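You operate a simulated robot arm through the tools that you are given. There is no shell and no other tool.

Carry out the task below with a simulated robot arm. There is one attempt and no reset: what you move stays moved.

TASK
Measure the depth of the block on the gauge slider and put it in the tray for its reading.
Fine: within 50 either way the green tray, else the orange; knob up, slider out.

The check looks at the end state, three seconds after you hand in, the way a careful person would. Anything else that was tipped, shoved, dropped, spilled or broken makes it a failure.

THE ROBOT
A 7-joint arm with a two-finger parallel gripper, fixed in place. Base frame: the origin is on the floor under the middle of its stand, x ahead of it, y to its left, z up; the work surface is at about z = 828. Units: mm, degrees, N and s.
With the tool pointing down near the work surface it reaches from about 100 to 640 mm from the base axis. Its first joint turns from -66.0 to 66.0 degrees. Payload 1.57 kg.
The tool frame sits at the grasp point between the pads (the TCP): z along the fingers, y along the line on which they close. The tips reach 30 mm beyond it. Largest opening 80 mm; finger width 17, thickness 12; the body of the gripper, 40 by 82 mm, starts 80 mm behind the TCP.
Orientation is that of the tool frame in the base frame, as a unit quaternion [x, y, z, w]. With the fingers straight down and closing along the base's y, the tool's x points along the base's -x, its y along +y and its z along -z.

THE INTERFACE
- The arm moves only by the tool apply_moves. Its argument "steps" is a list of rows, each a list of 7 numbers: the shift along the tool's x, y, z in units of 25 mm (1.0 is 25 mm), then the turn, a rotation vector about the tool's x, y, z in units of 5 degrees (1.0 is 5 degrees), then the opening, from 0 (shut) to 1 (fully open). In form: [[dx, dy, dz, wx, wy, wz, hand], ...]. A call has 1 to 20 rows; each row shifts and turns the commanded pose from where the row before left it, along the tool's axes as they then stand. A call with a number of a shift or a turn outside -1 to 1 is refused whole. Rows are played at 5 a second. More than 50 mm and 8.6 degrees between two rows, or a gripper value outside its range, and nothing of the call is played. A pose out of reach is approached as far as the arm can. The call stops where the force on the tool passes 70 N (or 10 N more than at its start, if that is more) or the arm is blocked; 0.2 s more then pass. Each finger travels about 72 mm/s and halts on what it meets, pressing with about 26 N; the grip force reading is that of the motor and also rises with nothing between the fingers. The clock runs only during rows and for 0.2 s after the last one: add rows that do not move to give the fingers time. The reply holds the time, the measured pose of the TCP, the force on the tool along the base axes, the opening and the grip force, in the units named above and with some noise, with the torque about the TCP (base axes, N m) and any sound that the robot's microphone picked up.
- Cameras (640 x 400 px; columns grow to the right, rows downward): "scene" is fixed at [32.7, 449, 1397.7]; the picture's right is [-0.76, -0.65, 0.00], its down [-0.50, 0.58, -0.65] and it looks along [0.42, -0.49, -0.76] (base axes); focal length 214 px, centre (320, 200). "wrist" rides on the gripper at [72, -7, -122] in the tool frame; the picture's right is [0.09, 1.00, 0.00], its down [-0.84, 0.08, -0.54] and it looks along [-0.54, 0.05, 0.84] (tool axes); focal length 238 px, centre (320, 200). There is no depth. A picture from a camera that has moved, and an enlarged one, comes with that camera's place and axes in the base frame and with its lens. The place of the scene camera against the robot may be out by one fixed shift of up to 25 mm in any direction.
- grab_frame(camera): a new picture of that camera. It takes no simulated time.
- inspect(camera, box): a new picture of the part [left, top, right, bottom] of that camera's present view, enlarged. It takes no simulated time.
- finish_job(): hands the job in; it is judged then, once.

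Nothing tells you positions but the pictures and the camera data. Unless the task says otherwise, let go and move clear before handing in.

The tools are called after ">>>" by a JSON object that holds its "api" and its "payload". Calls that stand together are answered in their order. apply_moves: Moves the arm, as the interface text tells. Its arguments: {"type":"object","properties":{"steps":{"type":"array","items":{"type":"array","items":{"type":"number"}}}},"required":["steps"]} The other tools are called the same way: grab_frame (camera) takes a picture; inspect (camera, box) takes an enlarged picture of a part of a camera's view; finish_job () hands the job in.

At the start:

```text
time: 0.0
ee_pos: [369.2, -43.5, 1194.9]
tool_rot: [0.0, 1.0, 0.0, 0.0]
contact_force: [-0.1, -0.2, 0.5]
wrist_torque: [-0.01, -0.04, 0.01]
opening: 80.1
gripper_force: 0.0
```

scene: 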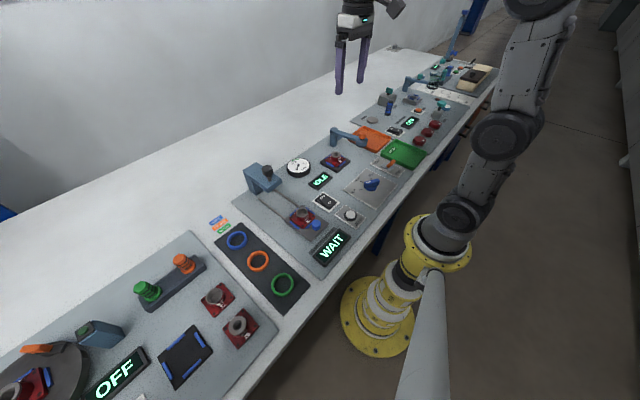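
wrist: 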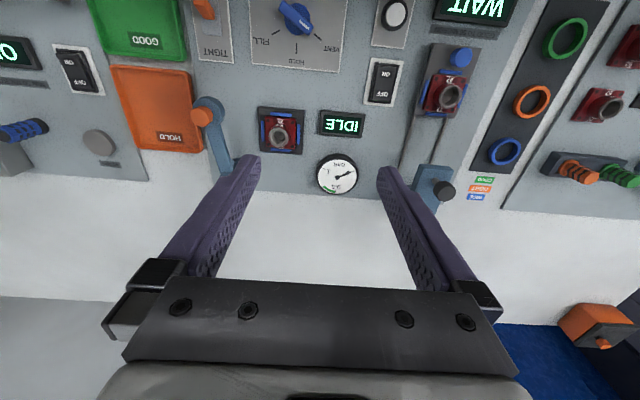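

I see a long bench with several stations; the relevant panel seems to have a slider gauge with a red block, a dial, and green/orange trays. I'll look closer before moving anything.

>>> {"api": "inspect", "payload": {"camera": "scene", "box": [230, 110, 440, 270]}}

>>> {"api": "inspect", "payload": {"camera": "wrist", "box": [360, 0, 540, 220]}}

>>> {"api": "inspect", "payload": {"camera": "wrist", "box": [90, 0, 370, 200]}}

>>> {"api": "inspect", "payload": {"camera": "scene", "box": [340, 50, 500, 170]}}

>>> {"api": "inspect", "payload": {"camera": "scene", "box": [0, 210, 320, 400]}}

```text
2.50 times, centred on (335, 190) of scene
camera zoom: at [32.7, 449.0, 1397.7], right [-0.76, -0.65, 0.0], down [-0.5, 0.58, -0.65], along [0.42, -0.49, -0.76], focal length 536 px, centre (282, 225)
```

zoom: 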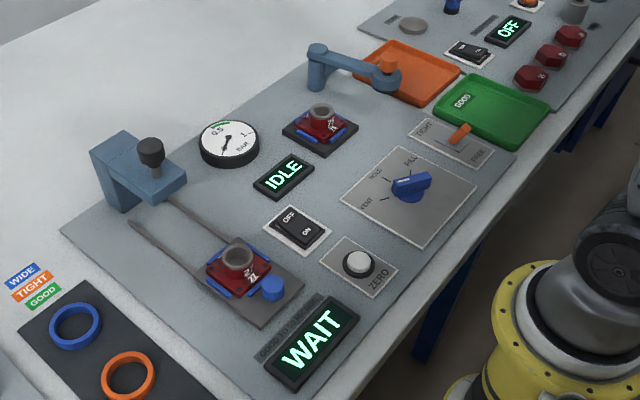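

```text
1.82 times, centred on (450, 110) of wrist
camera zoom: at [298.7, -50.1, 1318.4], right [-0.09, 1.0, 0.0], down [0.84, 0.08, 0.54], along [0.54, 0.05, -0.84], focal length 433 px, centre (84, 364)
```

zoom: 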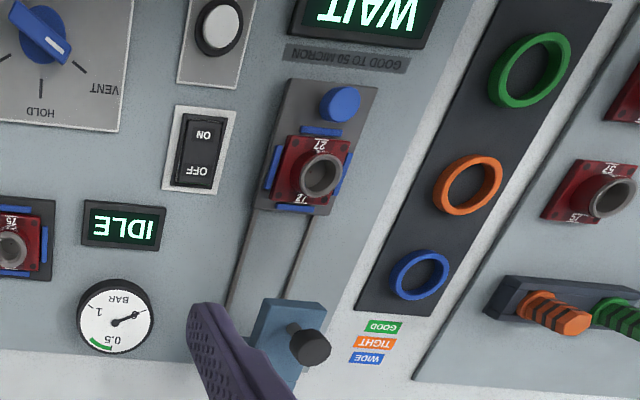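

```text
2.00 times, centred on (230, 100) of wrist
camera zoom: at [298.7, -50.1, 1318.4], right [-0.09, 1.0, 0.0], down [0.84, 0.08, 0.54], along [0.54, 0.05, -0.84], focal length 477 px, centre (500, 400)
```

zoom: 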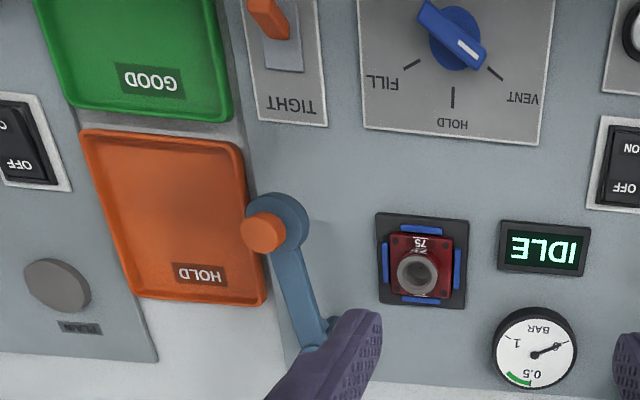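

```text
3.33 times, centred on (420, 110) of scene
camera zoom: at [32.7, 449.0, 1397.7], right [-0.76, -0.65, 0.0], down [-0.5, 0.58, -0.65], along [0.42, -0.49, -0.76], focal length 715 px, centre (-13, 500)
```

zoom: 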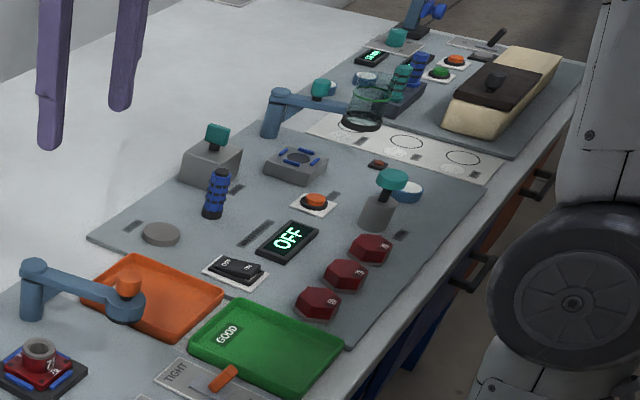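

```text
2.00 times, centred on (160, 305) of scene
camera zoom: at [32.7, 449.0, 1397.7], right [-0.76, -0.65, 0.0], down [-0.5, 0.58, -0.65], along [0.42, -0.49, -0.76], focal length 429 px, centre (640, -10)
```

zoom: 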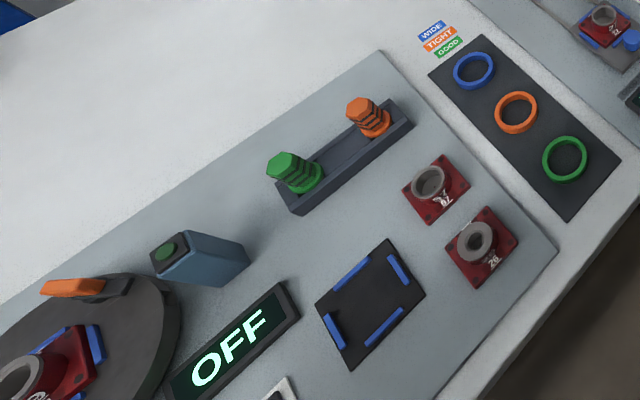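

The gauge slider (block with blue corner stops, blue grip, stand with a black knob at the far end) is around (350, 185); the green tray is near (295, -353) and the orange near (426, -355). I'll bring the wrist camera over the gauge to read labels before touching anything.

>>> {"api": "apply_moves", "payload": {"steps": [[0.48, 0.91, 0.58, 0, 0, 0, 1], [0.48, 0.91, 0.58, 0, 0, 0, 1], [0.48, 0.91, 0.58, 0, 0, 0, 1], [0.48, 0.91, 0.58, 0, 0, 0, 1], [0.48, 0.91, 0.58, 0, 0, 0, 1], [0.48, 0.91, 0.58, 0, 0, 0, 1], [0.48, 0.91, 0.58, 0, 0, 0, 1], [0.48, 0.91, 0.58, 0, 0, 0, 1], [0.48, 0.91, 0.58, 0, 0, 0, 1], [0.48, 0.91, 0.58, 0, 0, 0, 1]]}}

>>> {"api": "grab_frame", "payload": {"camera": "wrist"}}

>>> {"api": "grab_frame", "payload": {"camera": "scene"}}

```text
time: 2.2
ee_pos: [249.0, 184.1, 1050.7]
tool_rot: [0.001, 1.0, 0.0, 0.0]
contact_force: [-0.4, 0.3, 0.3]
wrist_torque: [-0.02, 0.0, 0.0]
opening: 80.1
gripper_force: 0.0
```

```text
taken
camera wrist: at [178.7, 177.6, 1174.1], right [-0.09, 1.0, 0.0], down [0.84, 0.08, 0.54], along [0.54, 0.05, -0.84], focal length 238 px, centre (320, 200)
```

wrist: 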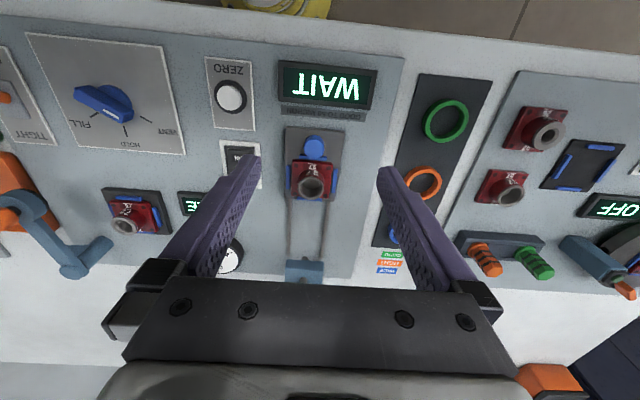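

```text
taken
```

scene: 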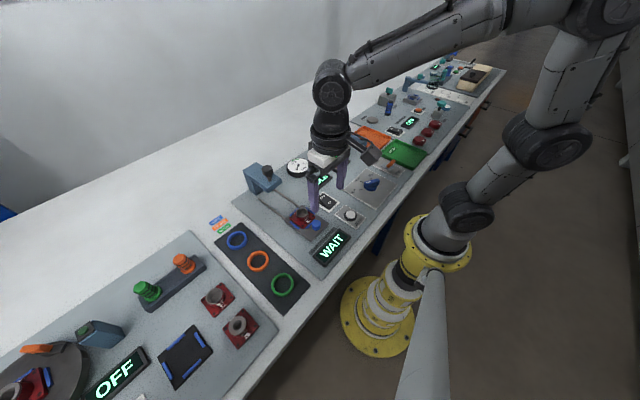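

>>> {"api": "inspect", "payload": {"camera": "wrist", "box": [200, 40, 400, 165]}}

>>> {"api": "inspect", "payload": {"camera": "wrist", "box": [260, 120, 380, 290]}}

>>> {"api": "inspect", "payload": {"camera": "scene", "box": [230, 150, 370, 270]}}

```text
3.20 times, centred on (300, 102) of wrist
camera zoom: at [178.7, 177.6, 1174.1], right [-0.09, 1.0, 0.0], down [0.84, 0.08, 0.54], along [0.54, 0.05, -0.84], focal length 763 px, centre (384, 512)
```

zoom: 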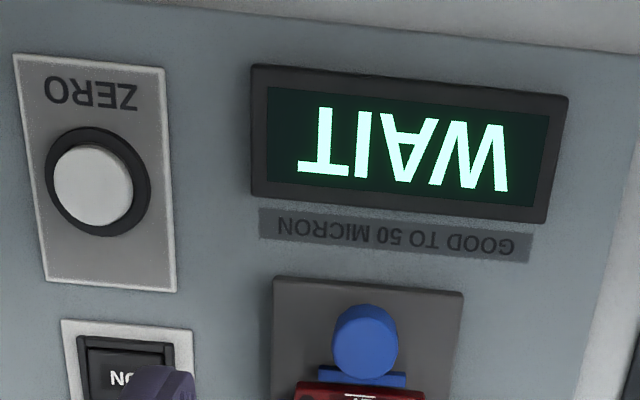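

```text
2.35 times, centred on (320, 205) of wrist
camera zoom: at [178.7, 177.6, 1174.1], right [-0.09, 1.0, 0.0], down [0.84, 0.08, 0.54], along [0.54, 0.05, -0.84], focal length 561 px, centre (320, 188)
```

zoom: 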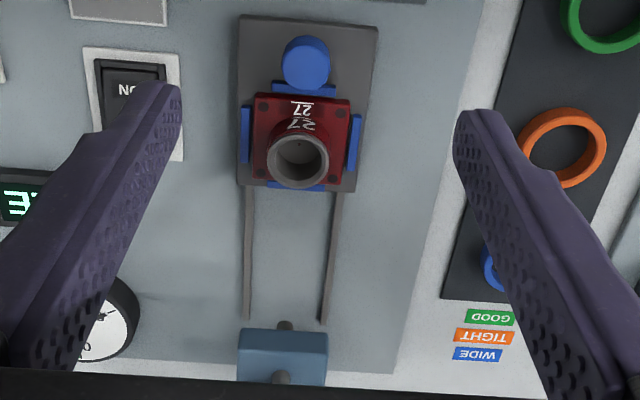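

```text
3.33 times, centred on (300, 210) of scene
camera zoom: at [32.7, 449.0, 1397.7], right [-0.76, -0.65, 0.0], down [-0.5, 0.58, -0.65], along [0.42, -0.49, -0.76], focal length 715 px, centre (387, 167)
```

zoom: 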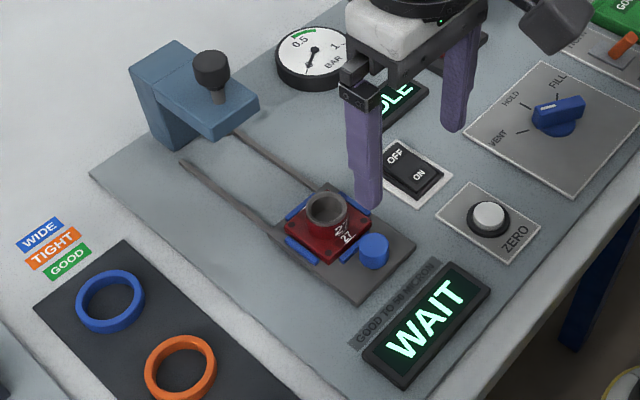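

The display reads WAIT, a plate below says "GOOD TO 50 MICRON", and the slider's blue grip is near (292, 180). Next I'll look at the stand with the black probe knob from closer to get its height and location.

>>> {"api": "apply_moves", "payload": {"steps": [[-0.8, 0, -0.1, 0, 0, 0, 1], [-0.8, 0, -0.1, 0, 0, 0, 1], [-0.8, 0, -0.1, 0, 0, 0, 1], [-0.8, 0, -0.1, 0, 0, 0, 1], [-0.8, 0, -0.1, 0, 0, 0, 1]]}}

>>> {"api": "grab_frame", "payload": {"camera": "wrist"}}

>>> {"api": "inspect", "payload": {"camera": "wrist", "box": [220, 40, 420, 290]}}

>>> {"api": "inspect", "payload": {"camera": "scene", "box": [230, 150, 330, 240]}}

```text
time: 3.4
ee_pos: [350.0, 185.1, 1063.3]
tool_rot: [-0.001, 1.0, 0.0, -0.001]
contact_force: [0.0, 0.1, 0.8]
wrist_torque: [0.02, -0.01, -0.03]
opening: 80.1
gripper_force: 0.2
```

```text
taken
camera wrist: at [279.0, 178.4, 1187.0], right [-0.09, 1.0, 0.0], down [0.84, 0.08, 0.54], along [0.54, 0.05, -0.84], focal length 238 px, centre (320, 200)
```

wrist: 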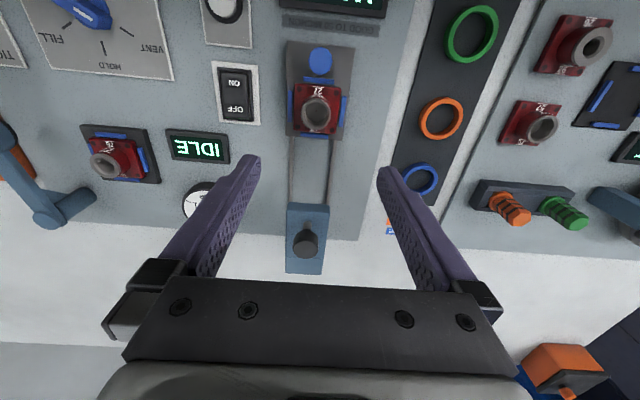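

```text
1.60 times, centred on (320, 165) of wrist
camera zoom: at [279.0, 178.4, 1187.0], right [-0.09, 1.0, 0.0], down [0.84, 0.08, 0.54], along [0.54, 0.05, -0.84], focal length 381 px, centre (320, 256)
```

zoom: 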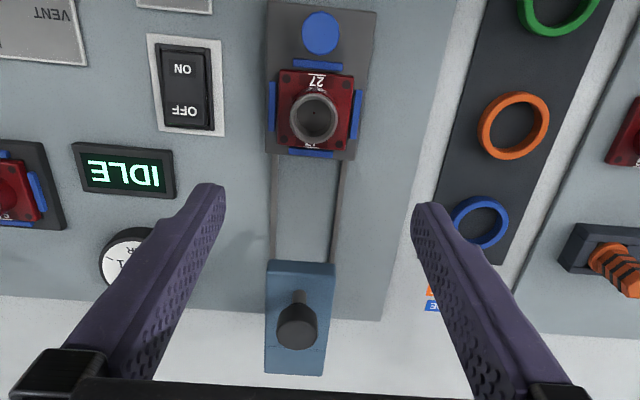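

```text
4.44 times, centred on (280, 195) of scene
camera zoom: at [32.7, 449.0, 1397.7], right [-0.76, -0.65, 0.0], down [-0.5, 0.58, -0.65], along [0.42, -0.49, -0.76], focal length 953 px, centre (498, 222)
```

zoom: 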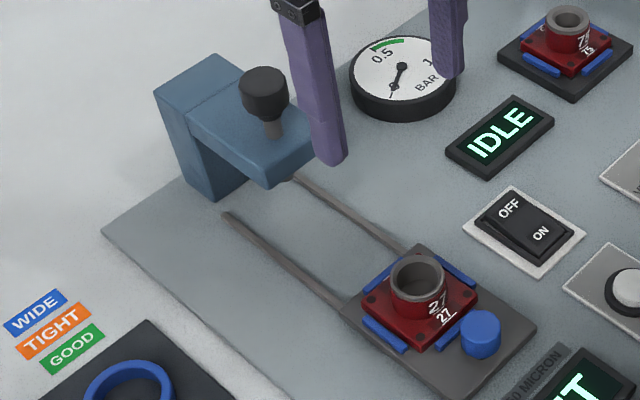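

The probe knob top sits near (485, 180, 967), the slider's blue grip near (292, 180) with its top at about z=865, and the block's tube top near (350, 180, 879). I'll go above the blue grip with a slight lean backwards, so the gripper body stays clear of the stand when I slide it in.

>>> {"api": "apply_moves", "payload": {"steps": [[0.46, -0.04, 0.7, 0, 0, 0, 0.7], [0.46, -0.04, 0.7, 0, 0, 0, 0.7], [0.46, -0.04, 0.7, 0, 0, 0, 0.7], [0.46, -0.04, 0.7, 0, 0, 0, 0.7], [0.46, -0.04, 0.7, 0, 0, 0, 0.7], [0, 0, 0, 0, -1, 0, 0.7], [0, 0, 0, 0, -1, 0, 0.7], [0, 0, 0, 0, 0, 0, 0.7]]}}

>>> {"api": "grab_frame", "payload": {"camera": "wrist"}}

>>> {"api": "inspect", "payload": {"camera": "scene", "box": [230, 130, 390, 270]}}

```text
time: 5.2
ee_pos: [292.7, 179.1, 974.8]
tool_rot: [-0.001, 0.996, 0.0, 0.089]
contact_force: [-0.5, -0.4, -0.3]
wrist_torque: [0.03, 0.0, 0.03]
opening: 55.9
gripper_force: 0.1
```

```text
taken
camera wrist: at [200.8, 172.6, 1084.1], right [-0.09, 1.0, -0.02], down [0.73, 0.08, 0.68], along [0.68, 0.05, -0.73], focal length 238 px, centre (320, 200)
```

wrist: 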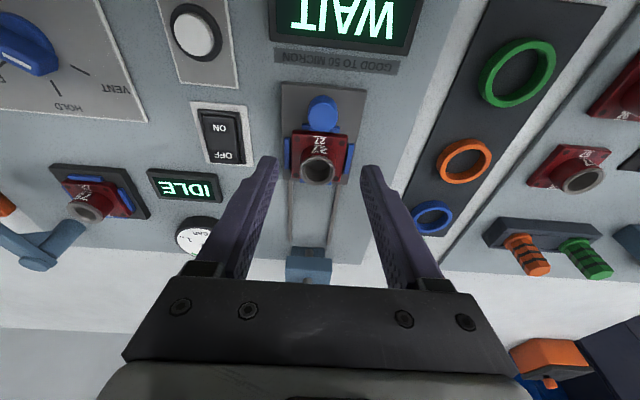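

```text
2.86 times, centred on (310, 200) of scene
camera zoom: at [32.7, 449.0, 1397.8], right [-0.76, -0.65, 0.0], down [-0.5, 0.58, -0.65], along [0.42, -0.49, -0.76], focal length 613 px, centre (349, 200)
```

zoom: 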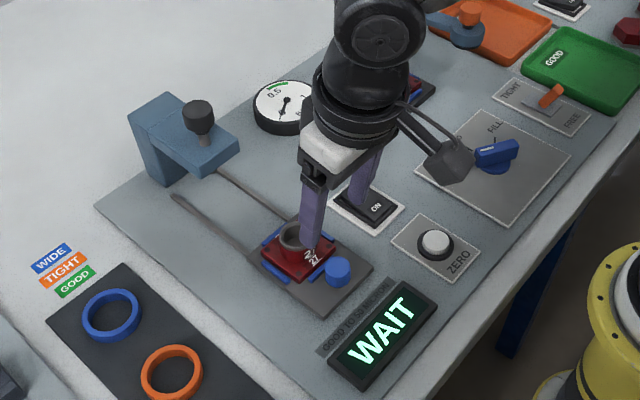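

The grip lies right under the fingers. I'll come straight down to it, stopping just above the plate.

>>> {"api": "apply_moves", "payload": {"steps": [[0.166, 0.03, 0.76, 0, 0, 0, 0.7], [0.166, 0, 0.76, 0, 0, 0, 0.7], [0.166, 0, 0.76, 0, 0, 0, 0.7], [0.166, 0, 0.76, 0, 0, 0, 0.7], [0.166, 0, 0.76, 0, 0, 0, 0.7], [0, 0, 0, 0, 0, 0, 0.7]]}}

>>> {"api": "inspect", "payload": {"camera": "wrist", "box": [200, 60, 440, 240]}}

>>> {"api": "inspect", "payload": {"camera": "scene", "box": [270, 180, 370, 260]}}

```text
time: 6.6
ee_pos: [287.7, 181.4, 879.1]
tool_rot: [0.0, 0.996, 0.0, 0.087]
contact_force: [0.0, -1.0, -0.6]
wrist_torque: [0.0, 0.0, -0.01]
opening: 56.1
gripper_force: 0.1
```

```text
2.22 times, centred on (320, 150) of wrist
camera zoom: at [197.3, 173.1, 988.1], right [-0.09, 1.0, -0.02], down [0.73, 0.08, 0.68], along [0.68, 0.05, -0.73], focal length 530 px, centre (320, 311)
```

zoom: 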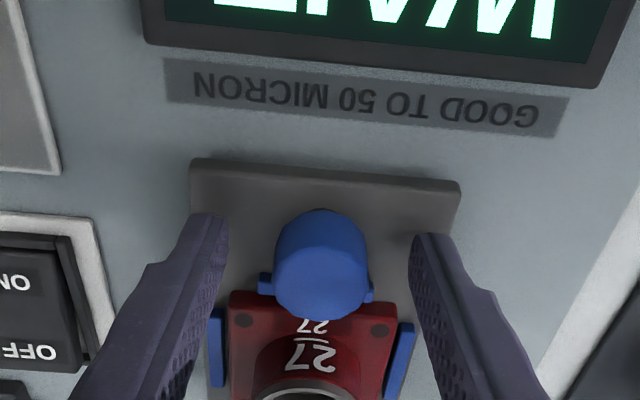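

```text
5.00 times, centred on (320, 220) of scene
camera zoom: at [32.7, 449.0, 1397.7], right [-0.76, -0.65, 0.0], down [-0.5, 0.58, -0.65], along [0.42, -0.49, -0.76], focal length 1072 px, centre (320, 100)
```

zoom: 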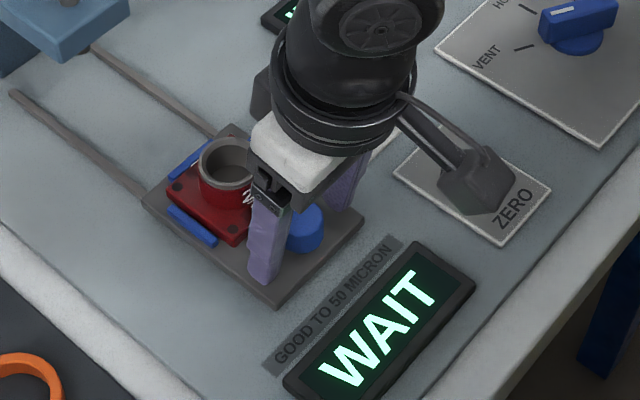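

The blue grip is between the fingers with the tips just above the plate. I'll drop a few mm more and close on it.

>>> {"api": "apply_moves", "payload": {"steps": [[0.02, -0.04, 0.12, 0, 0, 0, 0.7], [0, 0, 0, 0, 0, 0, 0.4], [0, 0, 0, 0, 0, 0, 0.25], [0, 0, 0, 0, 0, 0, 0.25], [0, 0, 0, 0, 0, 0, 0.25]]}}

```text
time: 7.8
ee_pos: [289.1, 179.7, 875.3]
tool_rot: [0.0, 0.996, 0.002, 0.088]
contact_force: [0.8, 17.9, -7.3]
wrist_torque: [-0.22, -0.32, 0.11]
opening: 27.5
gripper_force: 38.1
```

I have the grip (27.5 mm), with a small side load. I'll centre slightly, then slide in gently a little way to check it runs.

>>> {"api": "apply_moves", "payload": {"steps": [[0, 0.03, 0, 0, 0, 0, 0.25], [0, 0, 0, 0, 0, 0, 0.25]]}}

```text
time: 8.4
ee_pos: [288.5, 179.9, 876.1]
tool_rot: [0.0, 0.996, 0.001, 0.088]
contact_force: [-0.4, 16.8, -0.9]
wrist_torque: [-0.19, -0.41, 0.17]
opening: 27.2
gripper_force: 37.5
```

>>> {"api": "apply_moves", "payload": {"steps": [[0, 0.06, 0, 0, 0, 0, 0.25], [-0.39, 0, 0.07, 0, 0, 0, 0.25], [-0.39, 0, 0.07, 0, 0, 0, 0.25]]}}

>>> {"api": "inspect", "payload": {"camera": "scene", "box": [230, 130, 390, 270]}}

```text
time: 9.2
ee_pos: [306.7, 179.7, 875.3]
tool_rot: [0.001, 0.996, 0.0, 0.087]
contact_force: [-0.4, -6.9, 17.0]
wrist_torque: [0.29, 0.0, -0.14]
opening: 27.3
gripper_force: 37.5
```

```text
2.86 times, centred on (310, 200) of scene
camera zoom: at [32.5, 448.7, 1397.9], right [-0.76, -0.65, 0.0], down [-0.5, 0.58, -0.65], along [0.42, -0.49, -0.76], focal length 613 px, centre (349, 200)
```

zoom: 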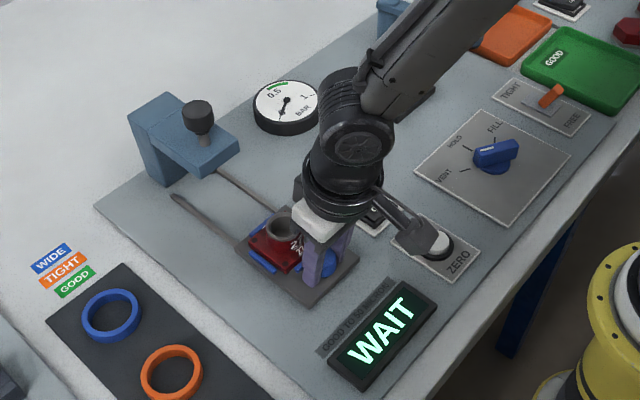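

The slider follows with low force. I'll keep sliding it toward the stand.

>>> {"api": "apply_moves", "payload": {"steps": [[-0.39, -0.02, 0.04, 0, 0, 0, 0.25], [-0.39, 0, 0.07, 0, 0, 0, 0.25], [-0.39, 0, 0.07, 0, 0, 0, 0.25], [-0.39, 0, 0.07, 0, 0, 0, 0.25], [-0.39, 0, 0.07, 0, 0, 0, 0.25], [-0.39, 0, 0.07, 0, 0, 0, 0.25], [-0.39, 0, 0.07, 0, 0, 0, 0.25]]}}

>>> {"api": "inspect", "payload": {"camera": "scene", "box": [230, 130, 390, 270]}}

```text
time: 10.8
ee_pos: [378.2, 181.3, 876.1]
tool_rot: [0.001, 0.996, -0.001, 0.086]
contact_force: [-0.4, -23.7, 20.8]
wrist_torque: [-0.22, 0.26, -0.07]
opening: 27.6
gripper_force: 38.0
```

```text
2.86 times, centred on (310, 200) of scene
camera zoom: at [32.4, 448.3, 1398.0], right [-0.76, -0.65, 0.0], down [-0.5, 0.58, -0.64], along [0.42, -0.49, -0.76], focal length 613 px, centre (349, 200)
```

zoom: 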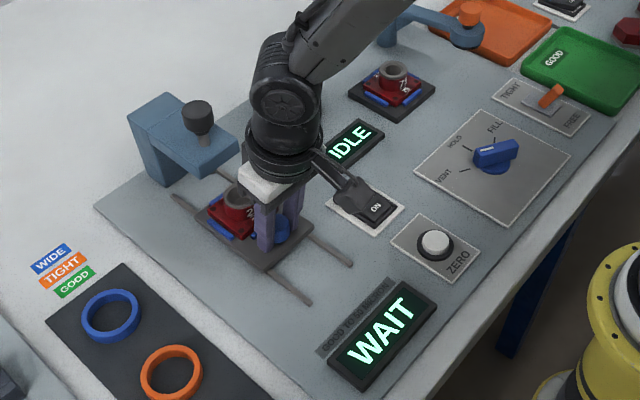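

The slider is about two thirds in; I'll correct the small sideways load and continue in smaller steps to the end stop.

>>> {"api": "apply_moves", "payload": {"steps": [[0, -0.04, -0.03, 0, 0, 0, 0.25], [-0.39, 0, 0.07, 0, 0, 0, 0.25], [-0.39, 0, 0.07, 0, 0, 0, 0.25], [-0.39, 0, 0.07, 0, 0, 0, 0.25], [-0.2, 0, 0.035, 0, 0, 0, 0.25]]}}

>>> {"api": "inspect", "payload": {"camera": "scene", "box": [230, 130, 350, 250]}}

>>> {"api": "grab_frame", "payload": {"camera": "wrist"}}

```text
time: 12.0
ee_pos: [413.2, 180.3, 876.0]
tool_rot: [0.0, 0.996, 0.0, 0.089]
contact_force: [-0.7, -15.2, 11.0]
wrist_torque: [-0.97, -1.06, 0.06]
opening: 27.5
gripper_force: 37.4
```

```text
3.33 times, centred on (290, 190) of scene
camera zoom: at [32.5, 448.6, 1397.9], right [-0.76, -0.65, 0.0], down [-0.5, 0.58, -0.64], along [0.42, -0.49, -0.76], focal length 715 px, centre (420, 233)
```

zoom: 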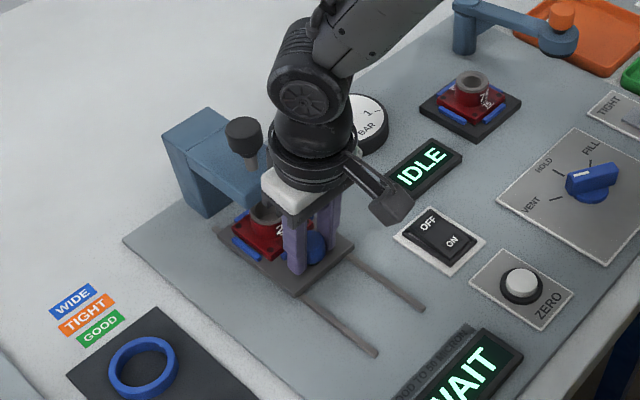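

```text
taken
camera wrist: at [322.0, 173.3, 984.5], right [-0.09, 1.0, -0.02], down [0.73, 0.08, 0.68], along [0.68, 0.05, -0.73], focal length 238 px, centre (320, 200)
```

wrist: 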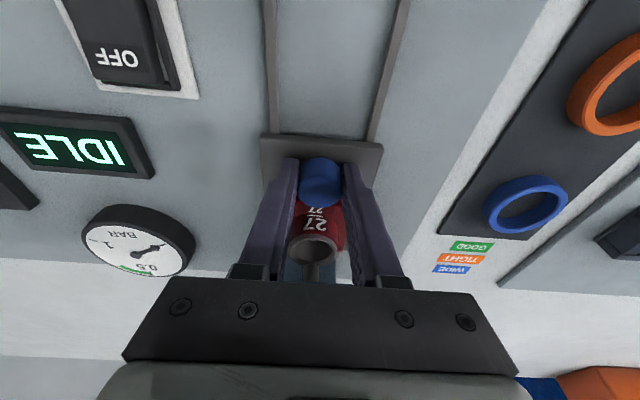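

>>> {"api": "inspect", "payload": {"camera": "wrist", "box": [260, 120, 390, 290]}}

>>> {"api": "inspect", "payload": {"camera": "scene", "box": [260, 150, 330, 220]}}

```text
2.35 times, centred on (325, 205) of wrist
camera zoom: at [322.0, 173.3, 984.5], right [-0.09, 1.0, -0.02], down [0.73, 0.08, 0.68], along [0.68, 0.05, -0.73], focal length 561 px, centre (308, 188)
```

zoom: 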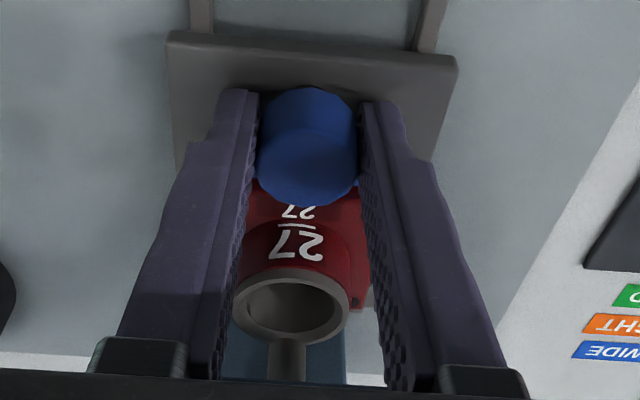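

```text
5.71 times, centred on (295, 185) of scene
camera zoom: at [32.5, 448.6, 1397.9], right [-0.76, -0.65, 0.0], down [-0.5, 0.58, -0.64], along [0.42, -0.49, -0.76], focal length 1226 px, centre (463, 286)
```

zoom: 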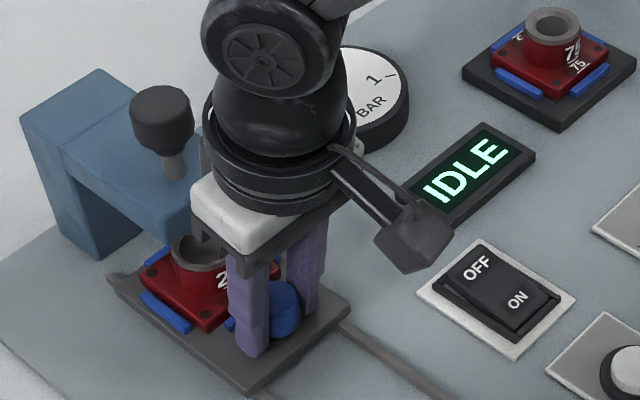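

Clear of the stand so far; the probe hangs just past the tube's bore. I'll finish the travel in small steps and watch for the end stop.

>>> {"api": "apply_moves", "payload": {"steps": [[-0.16, -0.03, 0.0, 0, 0, 0, 0.25], [-0.16, 0, 0.028, 0, 0, 0, 0.25]]}}

>>> {"api": "inspect", "payload": {"camera": "wrist", "box": [260, 120, 390, 290]}}

```text
time: 12.6
ee_pos: [420.5, 180.6, 874.4]
tool_rot: [-0.001, 0.996, 0.001, 0.087]
contact_force: [0.7, -2.4, 0.7]
wrist_torque: [-0.64, -1.15, 0.12]
opening: 27.3
gripper_force: 37.4
```

```text
2.35 times, centred on (325, 205) of wrist
camera zoom: at [329.7, 173.3, 984.6], right [-0.09, 1.0, -0.01], down [0.73, 0.08, 0.68], along [0.68, 0.05, -0.73], focal length 561 px, centre (308, 188)
```

zoom: 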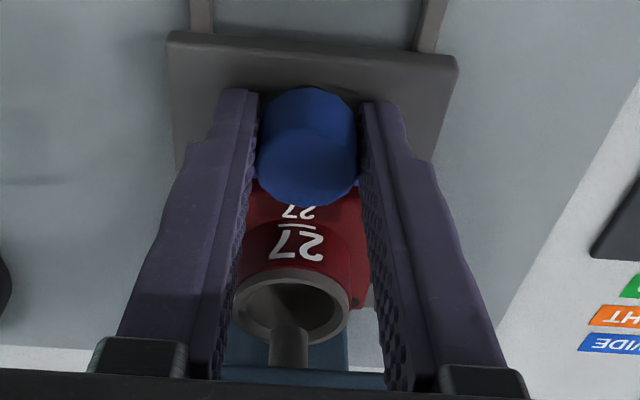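

>>> {"api": "apply_moves", "payload": {"steps": [[-0.12, 0, 0.021, 0, 0, 0, 0.25], [-0.12, 0, 0.021, 0, 0, 0, 0.25]]}}

>>> {"api": "inspect", "payload": {"camera": "wrist", "box": [260, 120, 390, 290]}}

>>> {"api": "inspect", "payload": {"camera": "scene", "box": [260, 150, 330, 220]}}

```text
time: 13.2
ee_pos: [423.3, 181.2, 875.5]
tool_rot: [0.001, 0.997, 0.0, 0.083]
contact_force: [-17.2, 4.8, 4.8]
wrist_torque: [0.78, -0.22, -0.05]
opening: 27.7
gripper_force: 37.9
```

```text
2.35 times, centred on (325, 205) of wrist
camera zoom: at [333.6, 173.6, 985.3], right [-0.09, 1.0, -0.02], down [0.73, 0.08, 0.67], along [0.67, 0.05, -0.74], focal length 561 px, centre (308, 188)
```

zoom: 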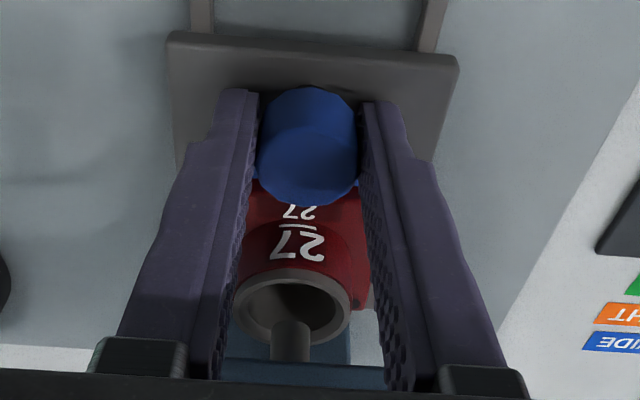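

```text
5.71 times, centred on (295, 185) of scene
camera zoom: at [32.1, 449.1, 1397.7], right [-0.76, -0.65, 0.0], down [-0.5, 0.58, -0.65], along [0.42, -0.49, -0.76], focal length 1226 px, centre (463, 286)
```

zoom: 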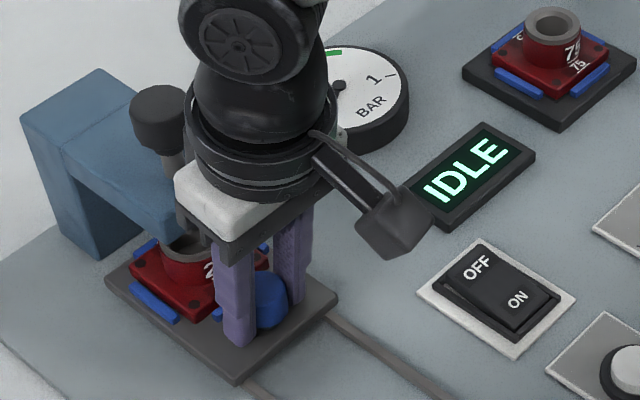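

The slider has reached its end stop (x-force rose at TCP x≈424, as expected). I'll release and back straight out along the tool axis.

>>> {"api": "apply_moves", "payload": {"steps": [[0, 0, 0, 0, 0, 0, 0.5], [0, 0, 0, 0, 0, 0, 0.6], [0, 0, 0, 0, 0, 0, 0.6], [0, 0, -0.4, 0, 0, 0, 0.6], [0, 0, -1, 0, 0, 0, 0.6], [0, 0, -1, 0, 0, 0, 0.6], [0, 0, -1, 0, 0, 0, 0.6], [0, 0, -1, 0, 0, 0, 0.6], [0, 0, -1, 0, 0, 0, 0.6], [0, 0, -1, 0, 0, 0, 0.6]]}}

>>> {"api": "grab_frame", "payload": {"camera": "wrist"}}

>>> {"api": "inspect", "payload": {"camera": "scene", "box": [230, 140, 370, 270]}}

```text
time: 15.4
ee_pos: [399.5, 177.5, 1034.2]
tool_rot: [0.0, 0.996, 0.0, 0.087]
contact_force: [0.2, 0.3, 0.0]
wrist_torque: [0.06, 0.02, -0.05]
opening: 48.0
gripper_force: 0.1
```

```text
taken
camera wrist: at [309.3, 171.5, 1143.1], right [-0.09, 1.0, -0.02], down [0.73, 0.08, 0.68], along [0.68, 0.05, -0.73], focal length 238 px, centre (320, 200)
```

wrist: 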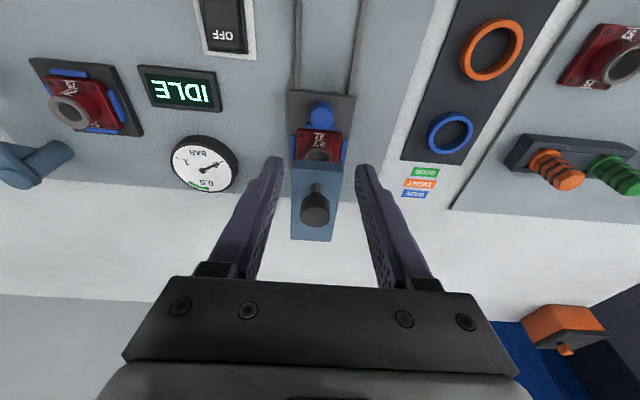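

```text
3.08 times, centred on (300, 205) of scene
camera zoom: at [32.7, 449.0, 1397.8], right [-0.76, -0.65, 0.0], down [-0.5, 0.58, -0.65], along [0.42, -0.49, -0.76], focal length 660 px, centre (382, 185)
```

zoom: 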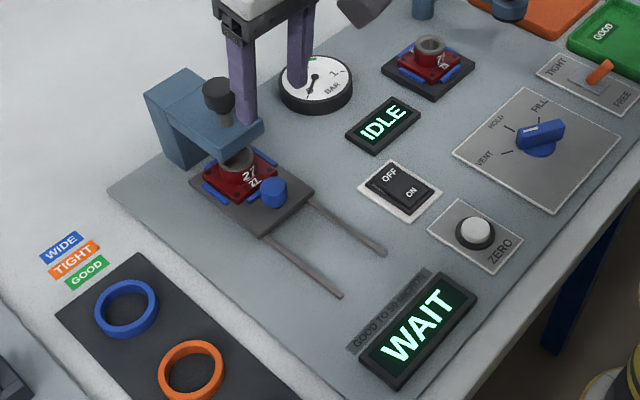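

The slider is fully in and the display still shows WAIT, so the probe must come down. I'll straighten the tool and go above the black knob.

>>> {"api": "apply_moves", "payload": {"steps": [[0, 0, 0, 0, 1, 0, 0.7], [0, 0, 0, 0, 1, 0, 0.7], [-0.8, 0.025, 0, 0, 0, 0, 0.7], [-0.8, 0.025, 0, 0, 0, 0, 0.7], [-0.8, 0.025, 0, 0, 0, 0, 0.7], [-0.8, 0.025, 0, 0, 0, 0, 0.7], [0, 0, 0, 0, 0, 0, 0.7]]}}

>>> {"api": "grab_frame", "payload": {"camera": "wrist"}}

>>> {"api": "inspect", "payload": {"camera": "scene", "box": [230, 110, 350, 230]}}

```text
time: 17.0
ee_pos: [479.2, 180.7, 1032.8]
tool_rot: [0.001, 1.0, 0.0, 0.0]
contact_force: [0.2, -0.2, -0.3]
wrist_torque: [-0.03, 0.0, -0.02]
opening: 55.8
gripper_force: 0.1
```

```text
taken
camera wrist: at [409.5, 174.7, 1157.0], right [-0.09, 1.0, 0.0], down [0.84, 0.08, 0.54], along [0.54, 0.05, -0.84], focal length 238 px, centre (320, 200)
```

wrist: 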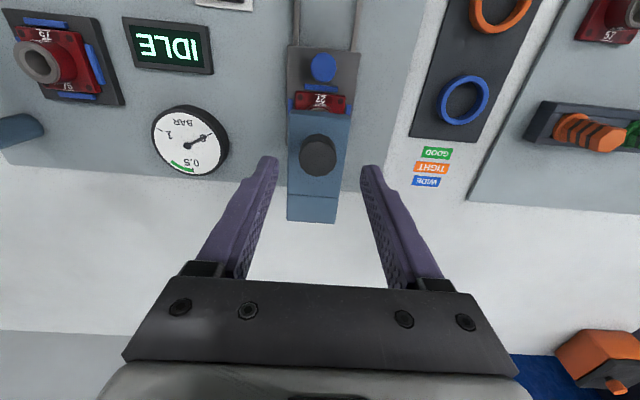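

```text
3.33 times, centred on (290, 170) of scene
camera zoom: at [32.7, 449.0, 1397.8], right [-0.76, -0.65, 0.0], down [-0.5, 0.58, -0.65], along [0.42, -0.49, -0.76], focal length 715 px, centre (420, 300)
```

zoom: 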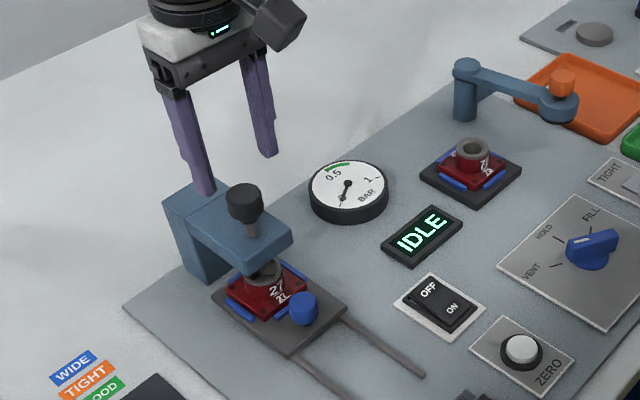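

>>> {"api": "inspect", "payload": {"camera": "wrist", "box": [260, 80, 380, 240]}}

>>> {"api": "inspect", "payload": {"camera": "scene", "box": [260, 150, 320, 210]}}

```text
2.50 times, centred on (320, 160) of wrist
camera zoom: at [409.5, 174.7, 1157.0], right [-0.09, 1.0, 0.0], down [0.84, 0.08, 0.54], along [0.54, 0.05, -0.84], focal length 596 px, centre (320, 300)
```

zoom: 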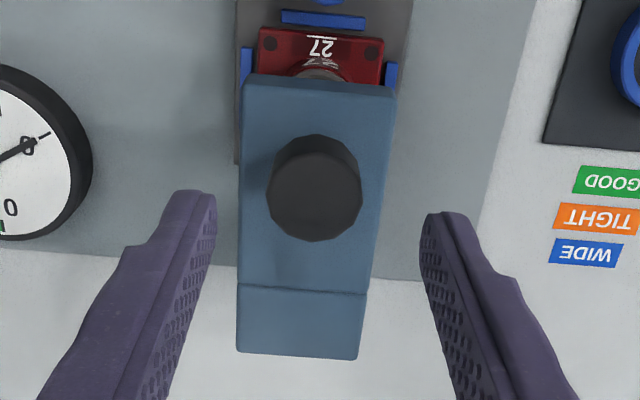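

```text
6.67 times, centred on (290, 180) of scene
camera zoom: at [32.7, 449.0, 1397.8], right [-0.76, -0.65, 0.0], down [-0.5, 0.58, -0.65], along [0.42, -0.49, -0.76], focal length 1430 px, centre (520, 333)
```

zoom: 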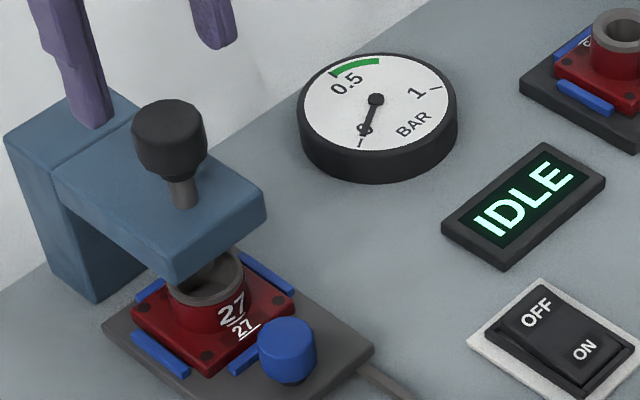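

The knob head is about 32 mm across near (488, 180), top at z≈965, above the stand arm (top ≈ 922). I'll lower the fingertips around the upper part of the knob.

>>> {"api": "apply_moves", "payload": {"steps": [[-0.17, -0.01, 0.6, 0, 0, 0, 0.7], [-0.17, -0.01, 0.6, 0, 0, 0, 0.7], [0, 0, 0.4, 0, 0, 0, 0.7], [0, 0, 0.28, 0, 0, 0, 0.7], [0, 0, 0, 0, 0, 0, 0.7]]}}

>>> {"api": "inspect", "payload": {"camera": "wrist", "box": [240, 80, 400, 260]}}

>>> {"api": "inspect", "payload": {"camera": "scene", "box": [250, 130, 330, 210]}}

```text
time: 18.2
ee_pos: [486.5, 180.9, 987.9]
tool_rot: [0.001, 1.0, 0.001, 0.0]
contact_force: [0.1, 0.3, 0.2]
wrist_torque: [0.03, -0.03, -0.02]
opening: 56.1
gripper_force: 0.0
```

```text
2.22 times, centred on (320, 170) of wrist
camera zoom: at [416.6, 174.2, 1109.9], right [-0.09, 1.0, 0.0], down [0.84, 0.08, 0.54], along [0.54, 0.05, -0.84], focal length 530 px, centre (320, 267)
```

zoom: 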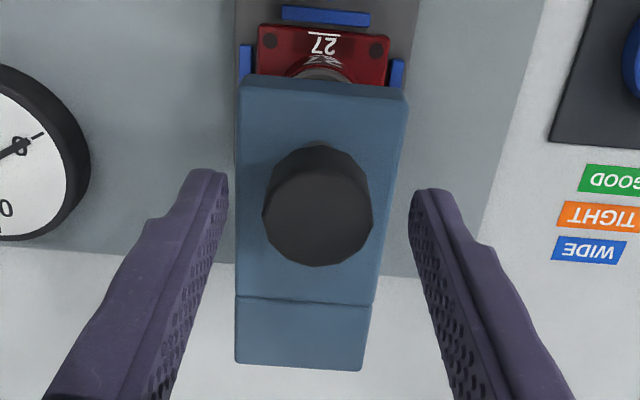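

```text
5.00 times, centred on (290, 170) of scene
camera zoom: at [32.7, 449.0, 1397.7], right [-0.76, -0.65, 0.0], down [-0.5, 0.58, -0.65], along [0.42, -0.49, -0.76], focal length 1072 px, centre (470, 350)
```

zoom: 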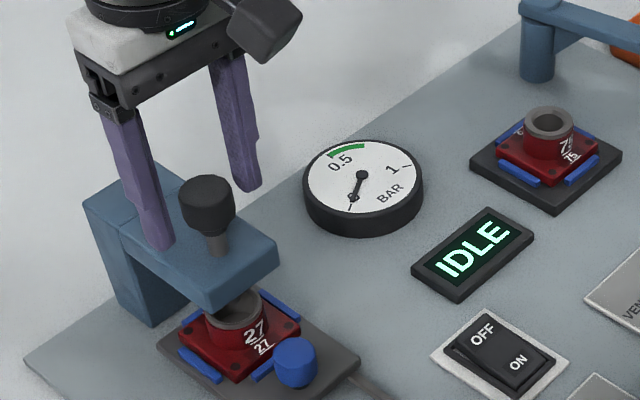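

The fingertips straddle the knob head well. I'll close on it.

>>> {"api": "apply_moves", "payload": {"steps": [[0, 0, 0, 0, 0, 0, 0.5], [0, 0, 0, 0, 0, 0, 0.35], [0, 0, 0, 0, 0, 0, 0.35], [0, 0, 0, 0, 0, 0, 0.35]]}}

>>> {"api": "inspect", "payload": {"camera": "scene", "box": [250, 130, 370, 270]}}

```text
time: 19.2
ee_pos: [487.3, 179.2, 987.1]
tool_rot: [0.001, 1.0, -0.001, 0.0]
contact_force: [-0.6, -8.0, -0.8]
wrist_torque: [0.24, 0.01, 0.06]
opening: 31.0
gripper_force: 40.0
```

```text
2.86 times, centred on (310, 200) of scene
camera zoom: at [32.7, 448.8, 1397.8], right [-0.76, -0.65, 0.0], down [-0.5, 0.58, -0.64], along [0.42, -0.49, -0.76], focal length 613 px, centre (349, 200)
```

zoom: 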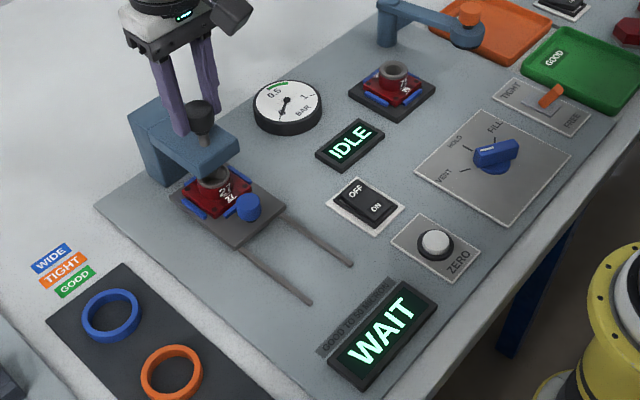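

Gripped at 31 mm. I'll lower the probe in small steps and watch force and display.

>>> {"api": "apply_moves", "payload": {"steps": [[0, -0.02, 0.12, 0, 0, 0, 0.35], [0, 0, 0.12, 0, 0, 0, 0.35], [0, 0, 0.12, 0, 0, 0, 0.35]]}}

>>> {"api": "inspect", "payload": {"camera": "scene", "box": [250, 130, 370, 270]}}

```text
time: 20.0
ee_pos: [488.0, 178.8, 979.7]
tool_rot: [-0.001, 1.0, 0.0, 0.0]
contact_force: [1.5, -10.3, 0.8]
wrist_torque: [0.22, 0.15, 0.04]
opening: 31.1
gripper_force: 40.1
```

```text
2.86 times, centred on (310, 200) of scene
camera zoom: at [32.7, 448.7, 1397.8], right [-0.76, -0.65, 0.0], down [-0.5, 0.58, -0.64], along [0.42, -0.49, -0.76], focal length 613 px, centre (349, 200)
```

zoom: 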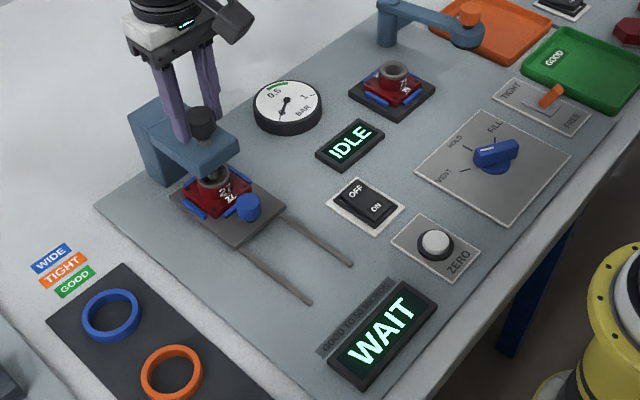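

>>> {"api": "apply_moves", "payload": {"steps": [[0, -0.03, 0.12, 0, 0, 0, 0.35], [0, 0, 0.12, 0, 0, 0, 0.35], [0, 0, 0.12, 0, 0, 0, 0.35]]}}

>>> {"api": "inspect", "payload": {"camera": "scene", "box": [250, 130, 370, 270]}}

```text
time: 20.8
ee_pos: [488.3, 179.5, 968.3]
tool_rot: [0.0, 1.0, 0.0, 0.001]
contact_force: [3.2, -4.1, 0.6]
wrist_torque: [-0.62, -0.86, 0.03]
opening: 31.0
gripper_force: 39.5
```

```text
2.86 times, centred on (310, 200) of scene
camera zoom: at [32.7, 449.0, 1397.8], right [-0.76, -0.65, 0.0], down [-0.5, 0.58, -0.64], along [0.42, -0.49, -0.76], focal length 613 px, centre (349, 200)
```

zoom: 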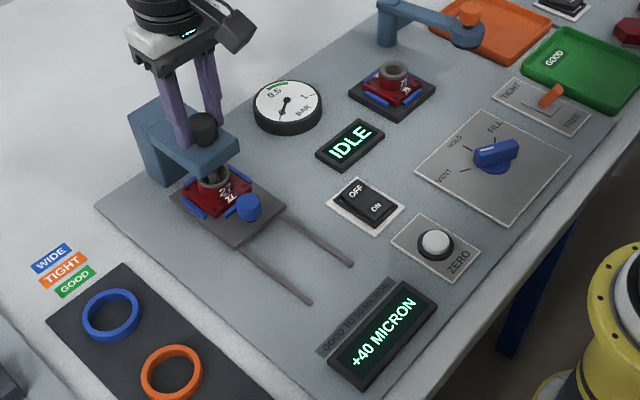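

The display now shows "+40 MICRON". I'll zoom in and check that the reading is final rather than passing.

>>> {"api": "inspect", "payload": {"camera": "scene", "box": [300, 220, 360, 270]}}

>>> {"api": "apply_moves", "payload": {"steps": [[0, 0, 0, 0, 0, 0, 0.35], [0, 0, 0, 0, 0, 0, 0.35], [0, 0, 0, 0, 0, 0, 0.35]]}}

>>> {"api": "inspect", "payload": {"camera": "scene", "box": [250, 130, 370, 270]}}

```text
8.00 times, centred on (330, 245) of scene
camera zoom: at [32.7, 449.0, 1397.8], right [-0.76, -0.65, 0.0], down [-0.5, 0.58, -0.64], along [0.42, -0.49, -0.76], focal length 1716 px, centre (240, -160)
```

zoom: 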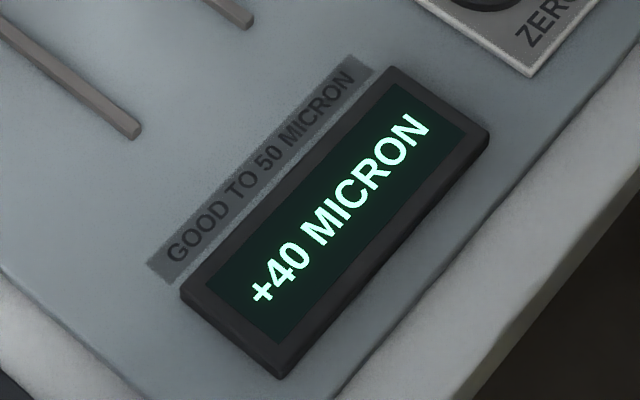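

```text
time: 21.6
ee_pos: [486.8, 179.9, 967.2]
tool_rot: [0.0, 1.0, -0.001, 0.0]
contact_force: [7.3, 0.0, -0.2]
wrist_torque: [-0.47, -0.55, 0.06]
opening: 30.9
gripper_force: 39.8
```

```text
2.86 times, centred on (310, 200) of scene
camera zoom: at [32.8, 449.0, 1397.7], right [-0.76, -0.65, 0.0], down [-0.5, 0.58, -0.64], along [0.42, -0.49, -0.76], focal length 613 px, centre (349, 200)
```

zoom: 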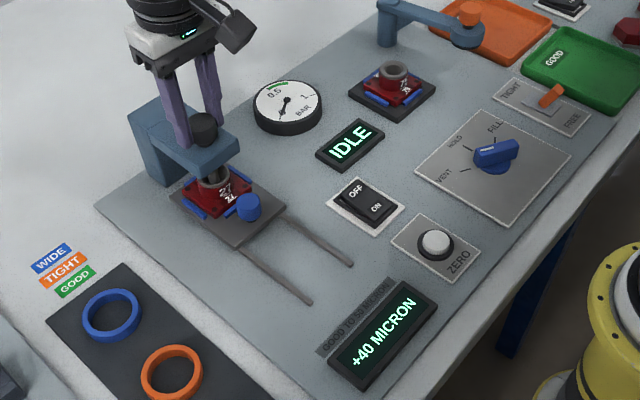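

>>> {"api": "apply_moves", "payload": {"steps": [[0.02, 0, 0.08, 0, 0, 0, 0.35], [0, 0, 0.08, 0, 0, 0, 0.35], [0, 0, 0, 0, 0, 0, 0.35]]}}

>>> {"api": "inspect", "payload": {"camera": "scene", "box": [250, 130, 370, 270]}}

```text
time: 22.4
ee_pos: [487.0, 180.4, 969.1]
tool_rot: [0.0, 1.0, 0.0, 0.003]
contact_force: [5.1, -2.1, 22.4]
wrist_torque: [-0.51, 0.44, -0.06]
opening: 31.2
gripper_force: 39.8
```

```text
2.86 times, centred on (310, 200) of scene
camera zoom: at [32.5, 448.9, 1397.8], right [-0.76, -0.65, 0.0], down [-0.5, 0.58, -0.65], along [0.42, -0.49, -0.76], focal length 613 px, centre (349, 200)
```

zoom: 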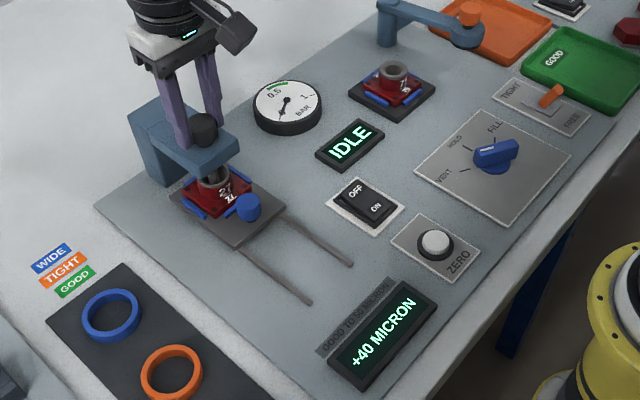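

The probe is bottomed (22 N) and the reading holds at +40 microns, so this block belongs in the green tray. Now I'll pull the knob back up to its starting height.

>>> {"api": "apply_moves", "payload": {"steps": [[0, 0, -0.2, 0, 0, 0, 0.35], [0, 0, -0.2, 0, 0, 0, 0.35], [0, 0, -0.2, 0, 0, 0, 0.35], [0, 0, -0.2, 0, 0, 0, 0.35], [0, 0, -0.12, 0, 0, 0, 0.35], [0, 0, 0, 0, 0, 0, 0.35]]}}

>>> {"api": "inspect", "payload": {"camera": "scene", "box": [250, 130, 370, 270]}}

```text
time: 23.8
ee_pos: [488.0, 180.5, 986.2]
tool_rot: [-0.001, 1.0, 0.0, 0.0]
contact_force: [12.9, 1.3, -8.9]
wrist_torque: [0.48, -0.91, 0.0]
opening: 31.0
gripper_force: 39.8
```

```text
2.86 times, centred on (310, 200) of scene
camera zoom: at [33.1, 449.1, 1397.7], right [-0.76, -0.65, 0.0], down [-0.5, 0.58, -0.64], along [0.42, -0.49, -0.76], focal length 613 px, centre (349, 200)
```

zoom: 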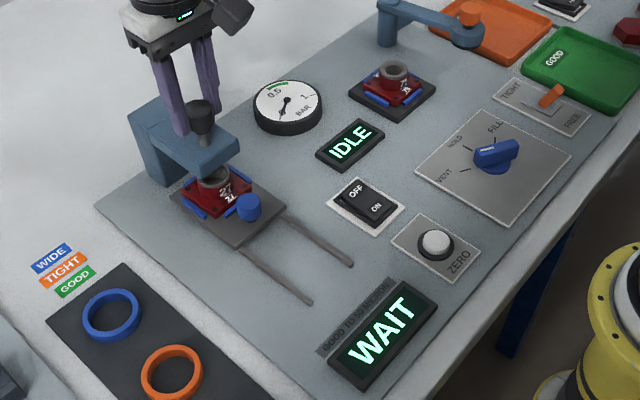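

The knob has reached its upper stop and the display returned to WAIT. I'll let go and lift clear, then check that the knob stays up.

>>> {"api": "apply_moves", "payload": {"steps": [[-0.03, 0, 0, 0, 0, 0, 0.5], [0, 0, 0, 0, 0, 0, 0.7], [0, 0, 0, 0, 0, 0, 0.7], [0, 0, -0.6, 0, 0, 0, 0.7], [0, 0, -1, 0, 0, 0, 0.7], [0, 0, -1, 0, 0, 0, 0.7]]}}

>>> {"api": "inspect", "payload": {"camera": "scene", "box": [250, 130, 370, 270]}}

```text
time: 25.2
ee_pos: [486.8, 178.2, 1053.2]
tool_rot: [0.0, 1.0, 0.0, 0.0]
contact_force: [0.4, -0.1, 0.6]
wrist_torque: [0.05, 0.0, -0.01]
opening: 56.0
gripper_force: 0.0
```

```text
2.86 times, centred on (310, 200) of scene
camera zoom: at [32.7, 449.0, 1397.8], right [-0.76, -0.65, 0.0], down [-0.5, 0.58, -0.65], along [0.42, -0.49, -0.76], focal length 613 px, centre (349, 200)
```

zoom: 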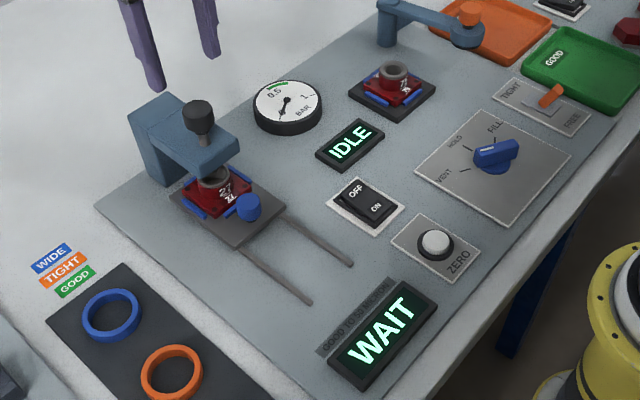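

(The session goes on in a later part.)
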